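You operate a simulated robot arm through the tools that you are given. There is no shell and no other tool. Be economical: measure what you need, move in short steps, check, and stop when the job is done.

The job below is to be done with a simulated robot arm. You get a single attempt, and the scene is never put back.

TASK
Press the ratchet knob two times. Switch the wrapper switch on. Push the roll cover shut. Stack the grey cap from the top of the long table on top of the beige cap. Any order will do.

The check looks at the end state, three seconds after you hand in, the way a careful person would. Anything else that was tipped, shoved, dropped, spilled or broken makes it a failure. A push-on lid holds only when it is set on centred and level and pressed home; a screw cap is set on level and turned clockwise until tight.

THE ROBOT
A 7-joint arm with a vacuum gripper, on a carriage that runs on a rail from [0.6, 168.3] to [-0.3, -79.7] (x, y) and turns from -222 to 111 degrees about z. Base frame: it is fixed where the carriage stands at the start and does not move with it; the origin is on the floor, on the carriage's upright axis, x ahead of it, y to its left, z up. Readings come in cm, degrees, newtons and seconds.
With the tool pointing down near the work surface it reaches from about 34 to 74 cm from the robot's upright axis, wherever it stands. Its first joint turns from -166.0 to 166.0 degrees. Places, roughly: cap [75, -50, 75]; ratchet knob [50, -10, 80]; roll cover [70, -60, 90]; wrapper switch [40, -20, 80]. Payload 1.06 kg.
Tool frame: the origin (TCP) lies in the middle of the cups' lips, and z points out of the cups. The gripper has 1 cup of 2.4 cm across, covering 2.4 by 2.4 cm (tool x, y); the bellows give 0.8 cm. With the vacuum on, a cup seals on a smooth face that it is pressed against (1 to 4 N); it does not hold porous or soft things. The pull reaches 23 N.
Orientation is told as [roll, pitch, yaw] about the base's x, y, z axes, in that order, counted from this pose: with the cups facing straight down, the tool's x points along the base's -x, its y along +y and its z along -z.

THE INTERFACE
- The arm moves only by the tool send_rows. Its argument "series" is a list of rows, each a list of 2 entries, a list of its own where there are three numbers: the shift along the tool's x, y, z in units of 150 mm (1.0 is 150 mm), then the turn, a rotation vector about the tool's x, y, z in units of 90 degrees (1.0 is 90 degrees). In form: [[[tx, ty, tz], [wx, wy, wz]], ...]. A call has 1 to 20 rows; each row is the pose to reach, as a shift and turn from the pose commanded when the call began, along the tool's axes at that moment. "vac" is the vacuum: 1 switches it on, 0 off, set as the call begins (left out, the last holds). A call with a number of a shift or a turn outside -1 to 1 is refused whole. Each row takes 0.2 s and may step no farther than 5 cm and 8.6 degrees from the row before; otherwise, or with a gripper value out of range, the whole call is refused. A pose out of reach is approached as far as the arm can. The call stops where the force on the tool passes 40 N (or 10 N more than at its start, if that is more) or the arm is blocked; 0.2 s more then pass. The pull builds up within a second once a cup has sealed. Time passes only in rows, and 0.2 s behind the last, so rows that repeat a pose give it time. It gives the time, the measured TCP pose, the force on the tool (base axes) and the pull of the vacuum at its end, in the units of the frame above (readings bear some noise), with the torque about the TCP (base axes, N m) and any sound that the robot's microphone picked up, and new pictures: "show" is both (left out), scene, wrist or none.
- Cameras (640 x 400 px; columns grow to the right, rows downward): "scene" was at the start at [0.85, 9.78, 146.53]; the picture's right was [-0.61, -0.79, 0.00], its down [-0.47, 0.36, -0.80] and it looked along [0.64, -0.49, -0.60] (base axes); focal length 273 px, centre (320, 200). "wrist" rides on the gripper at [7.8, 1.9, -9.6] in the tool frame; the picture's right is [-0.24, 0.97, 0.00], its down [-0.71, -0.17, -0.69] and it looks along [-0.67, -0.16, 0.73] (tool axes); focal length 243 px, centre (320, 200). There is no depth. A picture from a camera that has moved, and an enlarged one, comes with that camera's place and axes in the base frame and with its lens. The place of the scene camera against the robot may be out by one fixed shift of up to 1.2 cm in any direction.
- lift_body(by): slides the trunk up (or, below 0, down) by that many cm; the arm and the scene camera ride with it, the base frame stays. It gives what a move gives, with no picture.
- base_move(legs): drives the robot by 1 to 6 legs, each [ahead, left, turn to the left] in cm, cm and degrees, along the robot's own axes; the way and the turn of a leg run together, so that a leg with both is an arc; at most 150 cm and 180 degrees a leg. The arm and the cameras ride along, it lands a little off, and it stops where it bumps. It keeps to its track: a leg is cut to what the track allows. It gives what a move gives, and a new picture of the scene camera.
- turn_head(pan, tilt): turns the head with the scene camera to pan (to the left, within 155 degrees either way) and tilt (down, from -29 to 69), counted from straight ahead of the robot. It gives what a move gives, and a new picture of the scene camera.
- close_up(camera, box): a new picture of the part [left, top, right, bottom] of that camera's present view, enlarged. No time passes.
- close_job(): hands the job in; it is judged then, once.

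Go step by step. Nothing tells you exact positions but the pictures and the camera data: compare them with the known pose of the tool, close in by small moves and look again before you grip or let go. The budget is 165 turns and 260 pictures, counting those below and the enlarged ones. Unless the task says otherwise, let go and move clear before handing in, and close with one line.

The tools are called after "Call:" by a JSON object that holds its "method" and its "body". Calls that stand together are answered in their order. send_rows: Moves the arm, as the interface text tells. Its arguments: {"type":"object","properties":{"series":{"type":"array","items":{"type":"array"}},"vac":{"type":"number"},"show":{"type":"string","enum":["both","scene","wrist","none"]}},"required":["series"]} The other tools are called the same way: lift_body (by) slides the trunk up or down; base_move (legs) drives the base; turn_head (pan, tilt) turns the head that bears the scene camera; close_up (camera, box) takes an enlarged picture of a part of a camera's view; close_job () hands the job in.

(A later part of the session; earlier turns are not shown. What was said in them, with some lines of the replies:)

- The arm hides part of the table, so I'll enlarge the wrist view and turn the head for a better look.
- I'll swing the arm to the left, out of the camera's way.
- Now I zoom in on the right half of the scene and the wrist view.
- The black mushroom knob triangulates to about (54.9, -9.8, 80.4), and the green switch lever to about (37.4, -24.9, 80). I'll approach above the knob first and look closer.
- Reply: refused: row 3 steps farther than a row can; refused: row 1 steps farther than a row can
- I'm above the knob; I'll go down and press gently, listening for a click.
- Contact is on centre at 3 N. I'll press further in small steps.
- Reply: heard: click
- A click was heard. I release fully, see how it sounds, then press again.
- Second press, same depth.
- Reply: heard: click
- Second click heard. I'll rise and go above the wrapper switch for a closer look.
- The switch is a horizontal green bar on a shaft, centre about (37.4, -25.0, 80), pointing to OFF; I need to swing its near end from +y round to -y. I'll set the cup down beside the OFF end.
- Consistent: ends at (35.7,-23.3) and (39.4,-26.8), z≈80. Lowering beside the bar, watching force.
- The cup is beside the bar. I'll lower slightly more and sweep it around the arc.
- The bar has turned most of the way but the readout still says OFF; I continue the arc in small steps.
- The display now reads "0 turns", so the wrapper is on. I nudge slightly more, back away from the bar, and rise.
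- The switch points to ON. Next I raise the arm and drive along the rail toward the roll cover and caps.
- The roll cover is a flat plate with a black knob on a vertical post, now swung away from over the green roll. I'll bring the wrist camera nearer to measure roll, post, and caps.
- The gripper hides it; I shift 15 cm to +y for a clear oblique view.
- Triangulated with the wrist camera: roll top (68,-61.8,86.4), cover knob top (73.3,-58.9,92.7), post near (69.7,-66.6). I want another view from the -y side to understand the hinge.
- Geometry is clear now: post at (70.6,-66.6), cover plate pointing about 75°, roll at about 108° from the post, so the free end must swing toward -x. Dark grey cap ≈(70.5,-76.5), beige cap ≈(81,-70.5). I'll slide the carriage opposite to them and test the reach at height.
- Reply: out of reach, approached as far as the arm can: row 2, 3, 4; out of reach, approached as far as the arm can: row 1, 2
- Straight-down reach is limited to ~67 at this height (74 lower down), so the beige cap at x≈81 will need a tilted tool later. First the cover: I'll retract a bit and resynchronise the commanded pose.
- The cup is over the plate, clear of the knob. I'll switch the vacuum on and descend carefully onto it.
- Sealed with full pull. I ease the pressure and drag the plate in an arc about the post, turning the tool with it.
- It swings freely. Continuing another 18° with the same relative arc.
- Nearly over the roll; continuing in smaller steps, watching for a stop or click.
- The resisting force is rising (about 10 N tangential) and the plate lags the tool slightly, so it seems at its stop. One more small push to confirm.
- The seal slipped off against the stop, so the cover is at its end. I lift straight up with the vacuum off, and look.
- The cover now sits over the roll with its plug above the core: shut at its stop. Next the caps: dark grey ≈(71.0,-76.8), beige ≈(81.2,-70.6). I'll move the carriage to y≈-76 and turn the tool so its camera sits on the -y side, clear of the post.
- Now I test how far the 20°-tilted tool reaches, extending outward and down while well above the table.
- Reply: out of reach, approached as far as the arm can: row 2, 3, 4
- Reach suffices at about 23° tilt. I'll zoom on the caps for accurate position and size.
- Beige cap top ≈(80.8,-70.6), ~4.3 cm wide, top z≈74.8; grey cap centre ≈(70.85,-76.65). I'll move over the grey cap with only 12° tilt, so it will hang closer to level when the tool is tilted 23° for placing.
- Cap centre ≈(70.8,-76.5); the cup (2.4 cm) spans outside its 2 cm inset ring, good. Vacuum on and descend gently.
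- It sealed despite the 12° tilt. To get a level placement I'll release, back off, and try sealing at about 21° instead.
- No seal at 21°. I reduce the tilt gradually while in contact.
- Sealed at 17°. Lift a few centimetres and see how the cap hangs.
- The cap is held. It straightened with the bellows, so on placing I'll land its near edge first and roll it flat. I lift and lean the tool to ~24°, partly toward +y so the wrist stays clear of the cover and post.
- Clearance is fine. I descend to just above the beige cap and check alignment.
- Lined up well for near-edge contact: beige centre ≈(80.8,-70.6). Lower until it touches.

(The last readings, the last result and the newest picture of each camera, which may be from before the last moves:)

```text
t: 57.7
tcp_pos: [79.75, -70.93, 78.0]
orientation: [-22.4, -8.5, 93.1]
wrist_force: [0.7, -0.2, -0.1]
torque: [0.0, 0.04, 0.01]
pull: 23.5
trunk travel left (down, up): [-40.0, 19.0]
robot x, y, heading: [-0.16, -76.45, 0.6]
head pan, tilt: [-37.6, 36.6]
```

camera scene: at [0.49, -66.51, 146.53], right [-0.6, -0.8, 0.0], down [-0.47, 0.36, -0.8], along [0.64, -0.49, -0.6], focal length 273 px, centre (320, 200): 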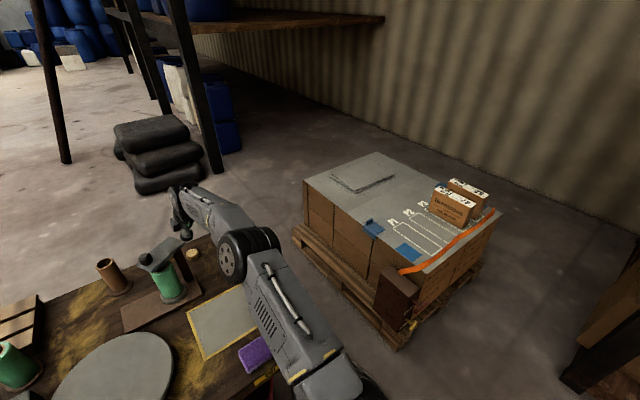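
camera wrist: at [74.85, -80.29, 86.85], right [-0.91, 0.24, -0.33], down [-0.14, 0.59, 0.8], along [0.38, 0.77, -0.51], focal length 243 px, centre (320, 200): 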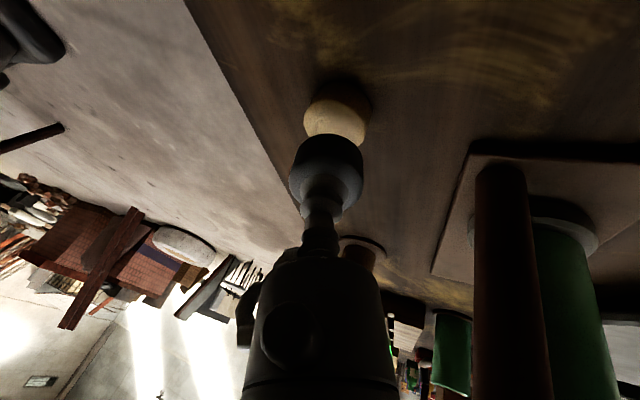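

Call:
{"method": "send_rows", "body": {"series": [[[0.002, 0.005, 0.0122], [0, 0, 0]], [[0.004, 0.01, 0.0244], [0, 0, 0]], [[0.004, 0.01, 0.0244], [0, 0, 0]]], "show": "none"}}

Call:
{"method": "close_up", "body": {"camera": "wrist", "box": [240, 80, 420, 220]}}

```text
t: 58.5
tcp_pos: [79.84, -70.87, 77.59]
orientation: [-22.4, -8.5, 93.2]
wrist_force: [-1.4, -0.6, 6.8]
torque: [-0.04, 0.1, 0.03]
pull: 22.9
trunk travel left (down, up): [-40.0, 19.0]
robot x, y, heading: [-0.12, -76.41, 0.7]
head pan, tilt: [-37.6, 36.6]
```

```text
2.86 times, centred on (330, 150) of wrist
camera zoom: at [74.87, -80.27, 84.33], right [-0.91, 0.24, -0.33], down [-0.14, 0.59, 0.8], along [0.39, 0.77, -0.51], focal length 693 px, centre (291, 343)
```

zoom: 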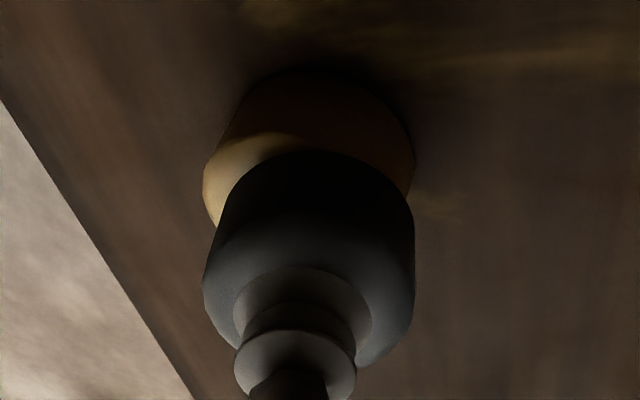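

Contact at z≈77.7. Now I move outward while lowering slightly so the cap rolls flat onto the beige one.

Call:
{"method": "send_rows", "body": {"series": [[[-0.0045, -0.0118, 0.0138], [0, 0, 0]], [[-0.009, -0.0235, 0.0276], [0, 0, 0]], [[-0.0135, -0.0353, 0.0415], [0, 0, 0]], [[-0.018, -0.047, 0.0553], [0, 0, 0]], [[-0.018, -0.047, 0.0553], [0, 0, 0]]], "show": "none"}}

Call:
{"method": "close_up", "body": {"camera": "wrist", "box": [240, 80, 420, 220]}}

Call:
{"method": "close_up", "body": {"camera": "scene", "box": [160, 220, 220, 270]}}

```text
t: 59.7
tcp_pos: [80.64, -70.66, 77.29]
orientation: [-22.7, -8.6, 93.3]
wrist_force: [-2.8, -0.7, 18.8]
torque: [-0.21, 0.43, -0.01]
pull: 22.7
trunk travel left (down, up): [-40.0, 19.0]
robot x, y, heading: [-0.55, -76.1, 0.6]
head pan, tilt: [-37.6, 36.6]
```

```text
2.86 times, centred on (330, 150) of wrist
camera zoom: at [75.78, -79.95, 83.92], right [-0.91, 0.24, -0.34], down [-0.14, 0.59, 0.8], along [0.39, 0.77, -0.51], focal length 693 px, centre (291, 343)
```

zoom: 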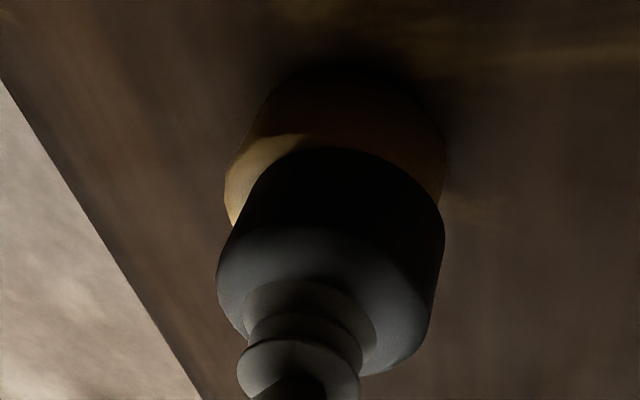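

```text
8.00 times, centred on (190, 245) of scene
camera zoom: at [0.25, -66.52, 146.54], right [-0.6, -0.8, 0.0], down [-0.47, 0.36, -0.8], along [0.64, -0.49, -0.59], focal length 2186 px, centre (1360, -160)
```

zoom: 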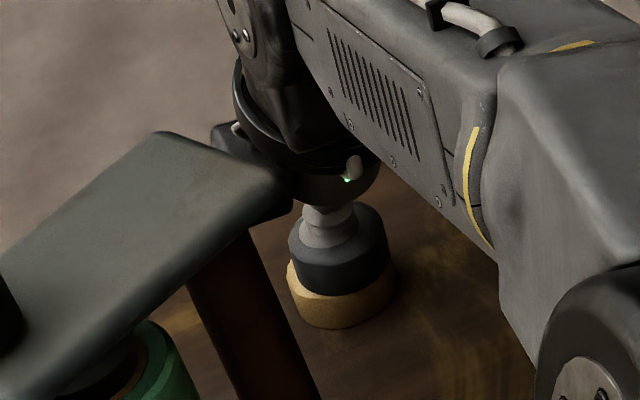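

The cap is being pressed flat and appears centred. I switch off the vacuum, wait, then check before backing away.

Call:
{"method": "send_rows", "body": {"series": [[[0, 0, 0], [0, 0, 0]], [[0, 0, 0], [0, 0, 0]], [[0, 0, 0], [0, 0, 0]], [[0, 0, 0], [0, 0, 0]]], "vac": 0, "show": "none"}}

Call:
{"method": "close_up", "body": {"camera": "wrist", "box": [240, 80, 420, 220]}}

Call:
{"method": "close_up", "body": {"camera": "scene", "box": [160, 220, 220, 270]}}

```text
t: 60.7
tcp_pos: [80.71, -70.64, 77.22]
orientation: [-22.5, -8.5, 93.3]
wrist_force: [-0.6, 1.8, 11.2]
torque: [0.0, 0.19, -0.03]
pull: 0.1
trunk travel left (down, up): [-40.0, 19.0]
robot x, y, heading: [-0.62, -76.42, 0.5]
head pan, tilt: [-37.6, 36.6]
```

```text
2.86 times, centred on (330, 150) of wrist
camera zoom: at [75.79, -79.96, 83.82], right [-0.91, 0.24, -0.33], down [-0.14, 0.59, 0.8], along [0.38, 0.77, -0.51], focal length 693 px, centre (291, 343)
```

zoom: 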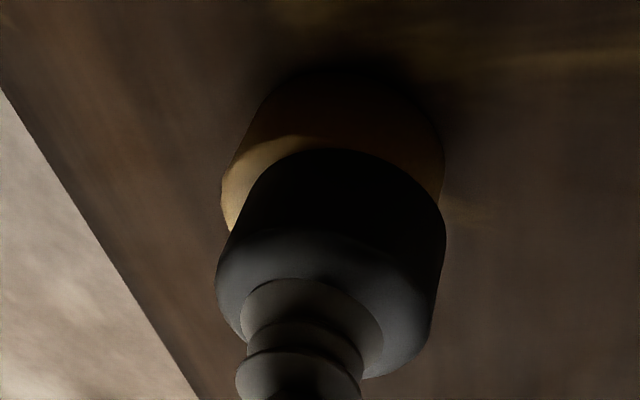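

```text
8.00 times, centred on (190, 245) of scene
camera zoom: at [0.32, -66.51, 146.53], right [-0.6, -0.8, 0.0], down [-0.47, 0.36, -0.8], along [0.64, -0.49, -0.59], focal length 2186 px, centre (1360, -160)
```

zoom: 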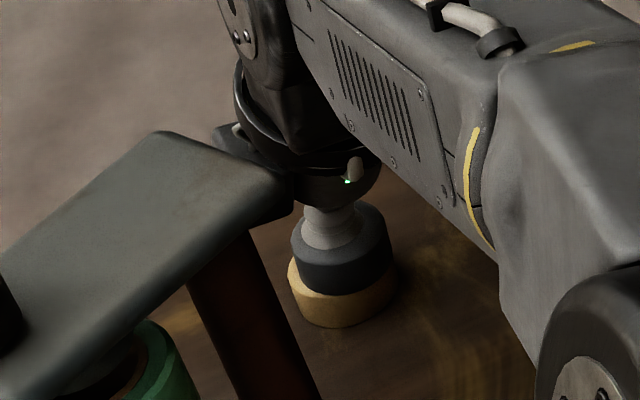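

Vacuum released. Backing off slowly, then inspecting the stack.

Call:
{"method": "send_rows", "body": {"series": [[[0.003, -0.01, -0.02], [0, 0, 0]], [[0.0, -0.01, -0.06], [0, 0, 0]], [[0, -0.01, -0.12], [0, 0, 0]], [[0, 0, -0.3], [0, 0, 0]], [[0, 0, -0.5], [0, 0, 0]]], "show": "none"}}

Call:
{"method": "close_up", "body": {"camera": "wrist", "box": [240, 60, 440, 200]}}

Call:
{"method": "close_up", "body": {"camera": "scene", "box": [160, 220, 220, 270]}}

```text
t: 61.9
tcp_pos: [77.86, -72.03, 83.98]
orientation: [-22.4, -8.5, 93.1]
wrist_force: [0.8, 0.4, -0.2]
torque: [0.0, -0.01, -0.02]
pull: 0.0
trunk travel left (down, up): [-40.0, 19.0]
robot x, y, heading: [-0.25, -76.12, 0.4]
head pan, tilt: [-37.6, 36.6]
```

```text
2.86 times, centred on (340, 130) of wrist
camera zoom: at [73.0, -81.28, 90.66], right [-0.91, 0.24, -0.33], down [-0.14, 0.59, 0.8], along [0.38, 0.77, -0.51], focal length 693 px, centre (263, 400)
```

zoom: 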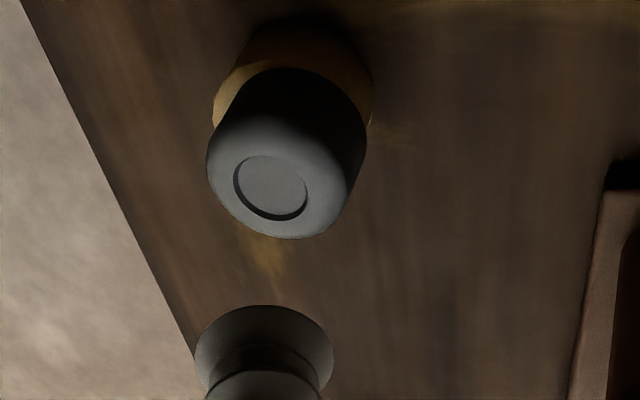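

```text
8.00 times, centred on (190, 245) of scene
camera zoom: at [0.49, -66.51, 146.52], right [-0.6, -0.8, 0.0], down [-0.47, 0.36, -0.8], along [0.64, -0.49, -0.6], focal length 2186 px, centre (1360, -160)
```

zoom: 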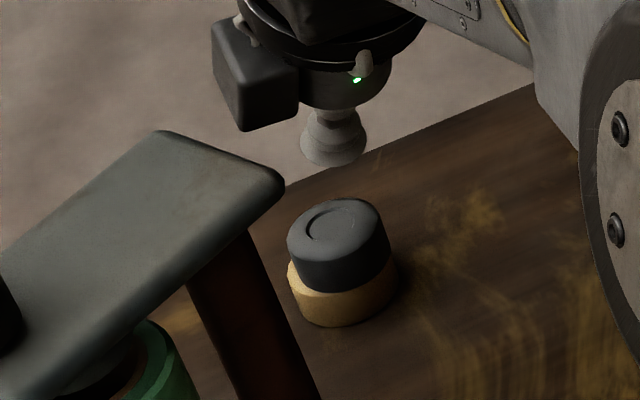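

The grey cap rests level on the beige one, within about 4 mm of centre. I retreat and re-check the cover and the whole table.

Call:
{"method": "send_rows", "body": {"series": [[[0, 0, -0.3], [0, 0, 0]], [[0, 0, -0.6], [0, 0, 0]], [[0, 0, -0.9], [0, 0, 0]], [[0, 0, -1], [0, 0, 0]]], "show": "none"}}

Call:
{"method": "send_rows", "body": {"series": [[[0.0, 0.2, -0.1], [-0.08, 0, 0]], [[0, 0.4, -0.2], [-0.16, 0, 0]], [[0, 0.6, -0.2], [-0.24, 0, 0]], [[0, 0.8, -0.2], [-0.24, 0, 0]], [[0.0, 0.9, -0.2], [-0.24, 0, 0]]], "show": "both"}}

Call:
{"method": "close_up", "body": {"camera": "scene", "box": [100, 200, 260, 310]}}

```text
t: 62.9
tcp_pos: [72.3, -74.07, 97.67]
orientation: [-22.4, -8.6, 93.2]
wrist_force: [-0.8, 0.9, 0.7]
torque: [0.02, 0.03, -0.01]
pull: 0.0
trunk travel left (down, up): [-40.0, 19.0]
robot x, y, heading: [-0.25, -76.35, 0.5]
head pan, tilt: [-37.6, 36.6]
```

```text
t: 64.1
tcp_pos: [58.66, -74.54, 95.42]
orientation: [-0.8, -8.5, 93.3]
wrist_force: [0.7, 0.5, -0.2]
torque: [0.01, -0.05, -0.01]
pull: 0.1
trunk travel left (down, up): [-40.0, 19.0]
robot x, y, heading: [-0.48, -76.39, 0.5]
head pan, tilt: [-37.6, 36.6]
camera scene: at [0.46, -66.51, 146.53], right [-0.6, -0.8, 0.0], down [-0.47, 0.36, -0.8], along [0.64, -0.49, -0.6], focal length 273 px, centre (320, 200)
camera wrist: at [57.2, -83.85, 103.51], right [-0.98, 0.18, 0.02], down [0.13, 0.61, 0.78], along [0.13, 0.77, -0.62], focal length 243 px, centre (320, 200)
```

scene: 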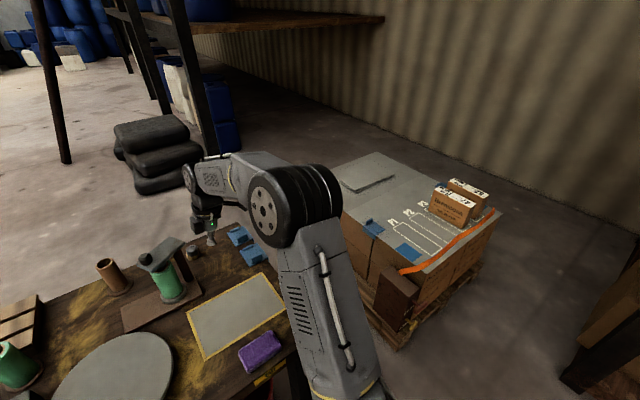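
wrist: 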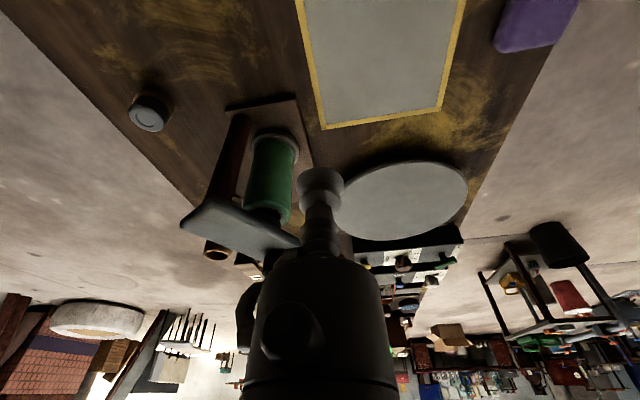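

```text
3.64 times, centred on (180, 255) of scene
camera zoom: at [0.46, -66.51, 146.53], right [-0.6, -0.8, 0.0], down [-0.47, 0.36, -0.8], along [0.64, -0.49, -0.6], focal length 994 px, centre (829, 0)
```

zoom: 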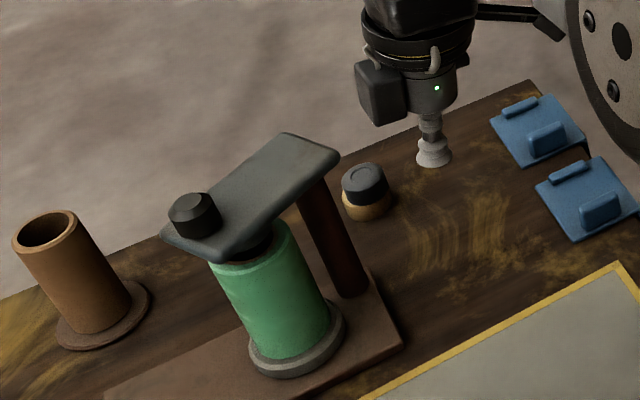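

The stack looks good and nothing else is disturbed. To be sure the cover is fully at its stop, I'll check it with a gentle push on its knob, first levelling the tool and moving over.

Call:
{"method": "send_rows", "body": {"series": [[[0, 0, -0.1], [0.005, 0.05, 0]], [[0, 0, -0.25], [0.009, 0.094, 0]], [[0, 0, -0.25], [0.009, 0.094, 0]]], "show": "none"}}

Call:
{"method": "send_rows", "body": {"series": [[[-0.2, -0.13, 0], [0, 0, 0]], [[-0.4, -0.27, 0], [0, 0, 0]], [[-0.6, -0.4, 0], [0, 0, 0]], [[-0.8, -0.5, 0], [0, 0, 0]], [[-1, -0.6, 0], [0, 0, 0]]], "show": "both"}}

```text
t: 64.9
tcp_pos: [58.76, -75.01, 99.11]
orientation: [-1.6, 0.0, 93.1]
wrist_force: [0.1, 0.0, -0.3]
torque: [0.0, -0.02, 0.0]
pull: 0.1
trunk travel left (down, up): [-40.0, 19.0]
robot x, y, heading: [-0.57, -76.44, 0.3]
head pan, tilt: [-37.6, 36.6]
```

```text
t: 66.1
tcp_pos: [66.88, -59.67, 99.19]
orientation: [-1.6, 0.0, 93.1]
wrist_force: [-0.5, -0.2, -0.1]
torque: [0.01, 0.01, 0.0]
pull: 0.1
trunk travel left (down, up): [-40.0, 19.0]
robot x, y, heading: [-0.12, -76.45, 0.6]
head pan, tilt: [-37.6, 36.6]
camera scene: at [0.46, -66.51, 146.53], right [-0.6, -0.8, 0.0], down [-0.47, 0.36, -0.8], along [0.64, -0.49, -0.6], focal length 273 px, centre (320, 200)
camera wrist: at [65.14, -67.6, 108.56], right [-0.98, 0.18, -0.03], down [0.11, 0.72, 0.69], along [0.15, 0.67, -0.72], focal length 243 px, centre (320, 200)
```

scene: 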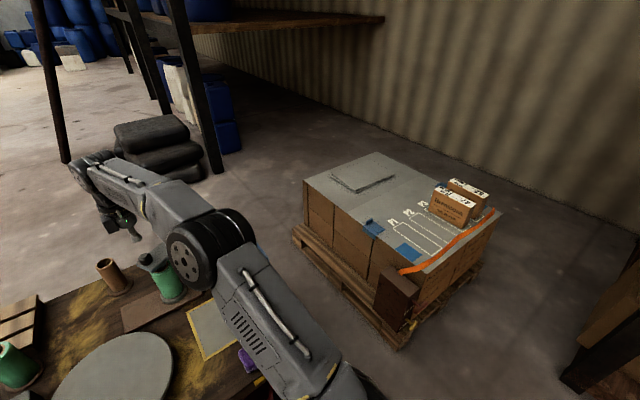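
wrist: 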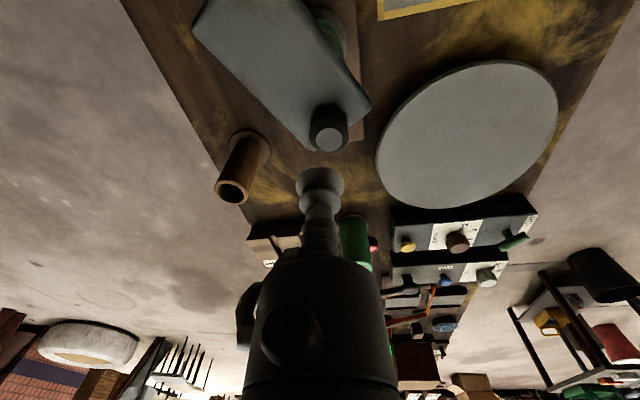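

Call:
{"method": "send_rows", "body": {"series": [[[-0.135, -0.161, 0], [0, 0, 0]], [[-0.135, -0.161, 0.25], [0, 0, 0]], [[-0.135, -0.161, 0.42], [0, 0, 0]], [[-0.135, -0.161, 0.49], [0, 0, 0]]], "show": "wrist"}}

Call:
{"method": "close_up", "body": {"camera": "wrist", "box": [220, 20, 440, 220]}}

```text
t: 67.1
tcp_pos: [69.35, -57.29, 91.99]
orientation: [-1.6, 0.0, 93.1]
wrist_force: [0.4, -0.3, 0.0]
torque: [0.0, -0.04, 0.02]
pull: 0.1
trunk travel left (down, up): [-40.0, 19.0]
robot x, y, heading: [-0.36, -76.33, 0.6]
head pan, tilt: [-37.6, 36.6]
camera wrist: at [67.57, -65.4, 101.27], right [-0.98, 0.18, -0.03], down [0.11, 0.71, 0.69], along [0.15, 0.67, -0.72], focal length 243 px, centre (320, 200)
```

wrist: 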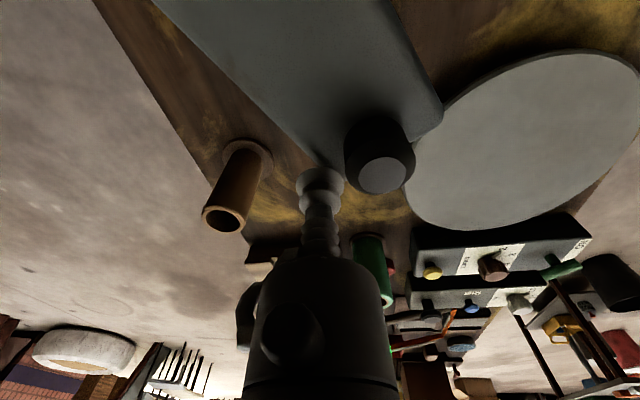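

```text
2.00 times, centred on (330, 120) of wrist
camera zoom: at [67.57, -65.4, 101.27], right [-0.98, 0.18, -0.03], down [0.11, 0.71, 0.69], along [0.15, 0.67, -0.72], focal length 485 px, centre (300, 360)
```

zoom: 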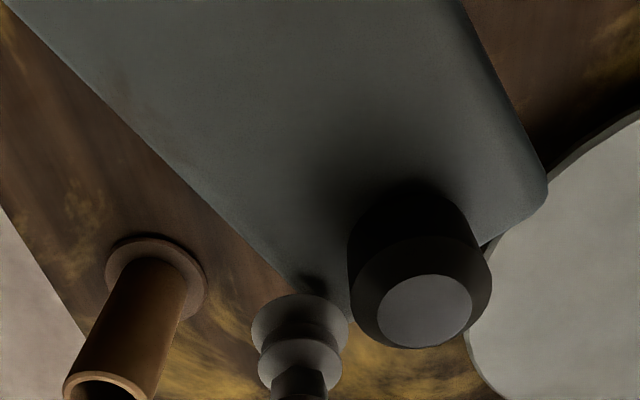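

Call:
{"method": "send_rows", "body": {"series": [[[0.0096, 0.0212, 0], [0, 0, 0]], [[0.0165, 0.0364, 0], [0, 0, 0]], [[0.0234, 0.0516, 0], [0, 0, 0]], [[0.0275, 0.0607, 0], [0, 0, 0]]], "show": "none"}}

Call:
{"method": "close_up", "body": {"camera": "wrist", "box": [220, 20, 440, 220]}}

```text
t: 68.1
tcp_pos: [68.39, -57.93, 92.0]
orientation: [-1.6, -0.1, 93.0]
wrist_force: [0.8, 0.3, 0.7]
torque: [0.0, 0.01, 0.03]
pull: 0.0
trunk travel left (down, up): [-40.0, 19.0]
robot x, y, heading: [-0.49, -76.13, 0.6]
head pan, tilt: [-37.6, 36.6]
```

```text
2.00 times, centred on (330, 120) of wrist
camera zoom: at [66.74, -65.89, 101.32], right [-0.98, 0.18, -0.03], down [0.11, 0.71, 0.69], along [0.15, 0.67, -0.72], focal length 485 px, centre (300, 360)
```

zoom: 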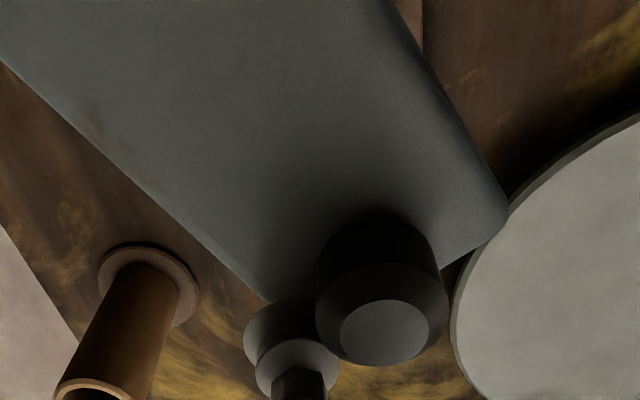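

Call:
{"method": "send_rows", "body": {"series": [[[0.0069, 0.0152, 0], [0, 0, 0]], [[0.0138, 0.0304, 0], [0, 0, 0]], [[0.0206, 0.0455, 0], [0, 0, 0]]], "show": "none"}}

Call:
{"method": "close_up", "body": {"camera": "wrist", "box": [220, 20, 440, 220]}}

```text
t: 69.0
tcp_pos: [68.26, -58.03, 92.21]
orientation: [-2.3, -0.2, 93.1]
wrist_force: [22.8, 7.3, 1.3]
torque: [-0.12, -0.03, 0.13]
pull: 0.0
trunk travel left (down, up): [-40.0, 19.0]
robot x, y, heading: [-0.38, -76.2, 0.5]
head pan, tilt: [-37.6, 36.6]
stopped in row 3: the force on the tool passed its limit at 41 N (the readings are from after the stop); the commanded pose is now the measured one
```

```text
2.00 times, centred on (330, 120) of wrist
camera zoom: at [66.37, -66.05, 101.33], right [-0.98, 0.18, -0.04], down [0.1, 0.71, 0.69], along [0.15, 0.68, -0.72], focal length 485 px, centre (300, 360)
```

zoom: 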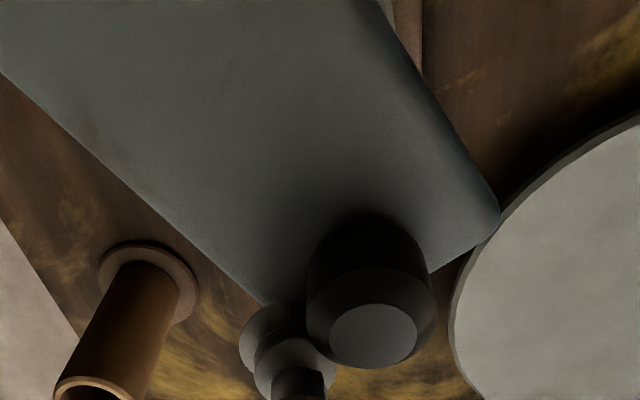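

The cover is firmly at its stop. I back away, rise clear and take one last overall look.

Call:
{"method": "send_rows", "body": {"series": [[[-0.03, -0.05, 0], [0, 0, 0]], [[-0.05, -0.08, 0], [0, 0, 0]], [[-0.05, -0.08, -0.3], [0, 0, 0]], [[-0.05, 0.1, -0.55], [0, 0, 0]], [[-0.05, 0.35, -0.7], [0, 0, 0]], [[-0.05, 0.6, -0.8], [0, 0, 0]]], "show": "both"}}

Call:
{"method": "close_up", "body": {"camera": "scene", "box": [80, 210, 260, 340]}}

```text
t: 70.4
tcp_pos: [58.39, -57.89, 103.74]
orientation: [-2.0, -0.2, 93.0]
wrist_force: [-0.8, 0.1, 0.7]
torque: [0.05, 0.04, 0.01]
pull: 0.0
trunk travel left (down, up): [-40.0, 19.0]
robot x, y, heading: [-0.35, -76.64, 0.8]
head pan, tilt: [-37.6, 36.6]
camera scene: at [0.49, -66.49, 146.52], right [-0.6, -0.8, 0.0], down [-0.47, 0.36, -0.8], along [0.64, -0.48, -0.6], focal length 273 px, centre (320, 200)
camera wrist: at [56.54, -65.93, 113.03], right [-0.98, 0.18, -0.03], down [0.11, 0.71, 0.69], along [0.15, 0.68, -0.72], focal length 243 px, centre (320, 200)
```

scene: 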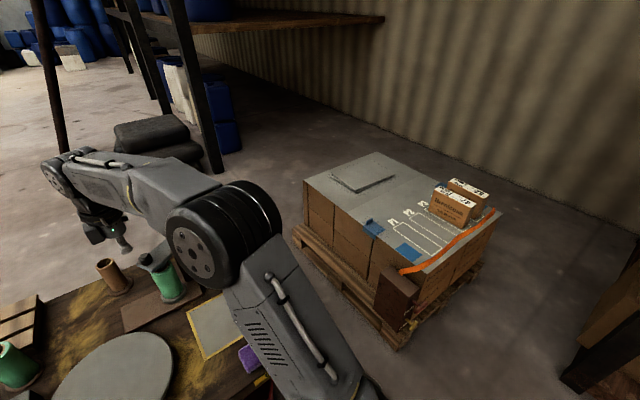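
wrist: 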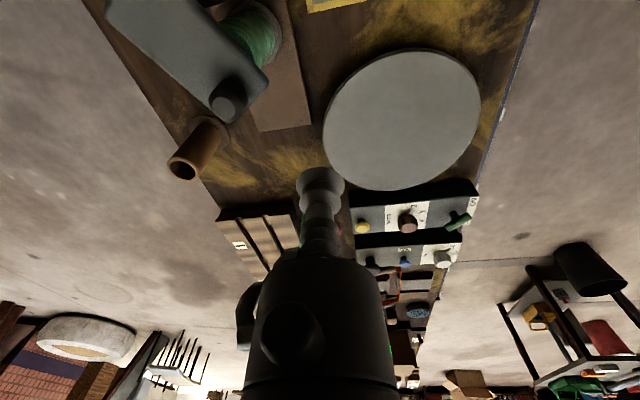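

```text
3.08 times, centred on (170, 275) of scene
camera zoom: at [0.49, -66.49, 146.52], right [-0.6, -0.8, 0.0], down [-0.47, 0.36, -0.8], along [0.64, -0.48, -0.6], focal length 841 px, centre (782, -31)
```

zoom: 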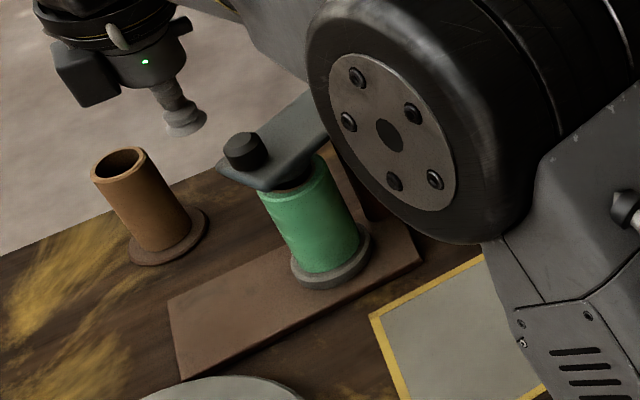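

All four parts look complete, and the arm is clear with the vacuum off. I'm handing the job in.

Call:
{"method": "close_job", "body": {}}

```text
The job is handed in.
```

The job is handed in: the ratchet knob was pressed twice (a click each time), the wrapper switch is on, the roll cover is shut against its stop, and the grey cap sits on the beige cap about 4 mm off centre.
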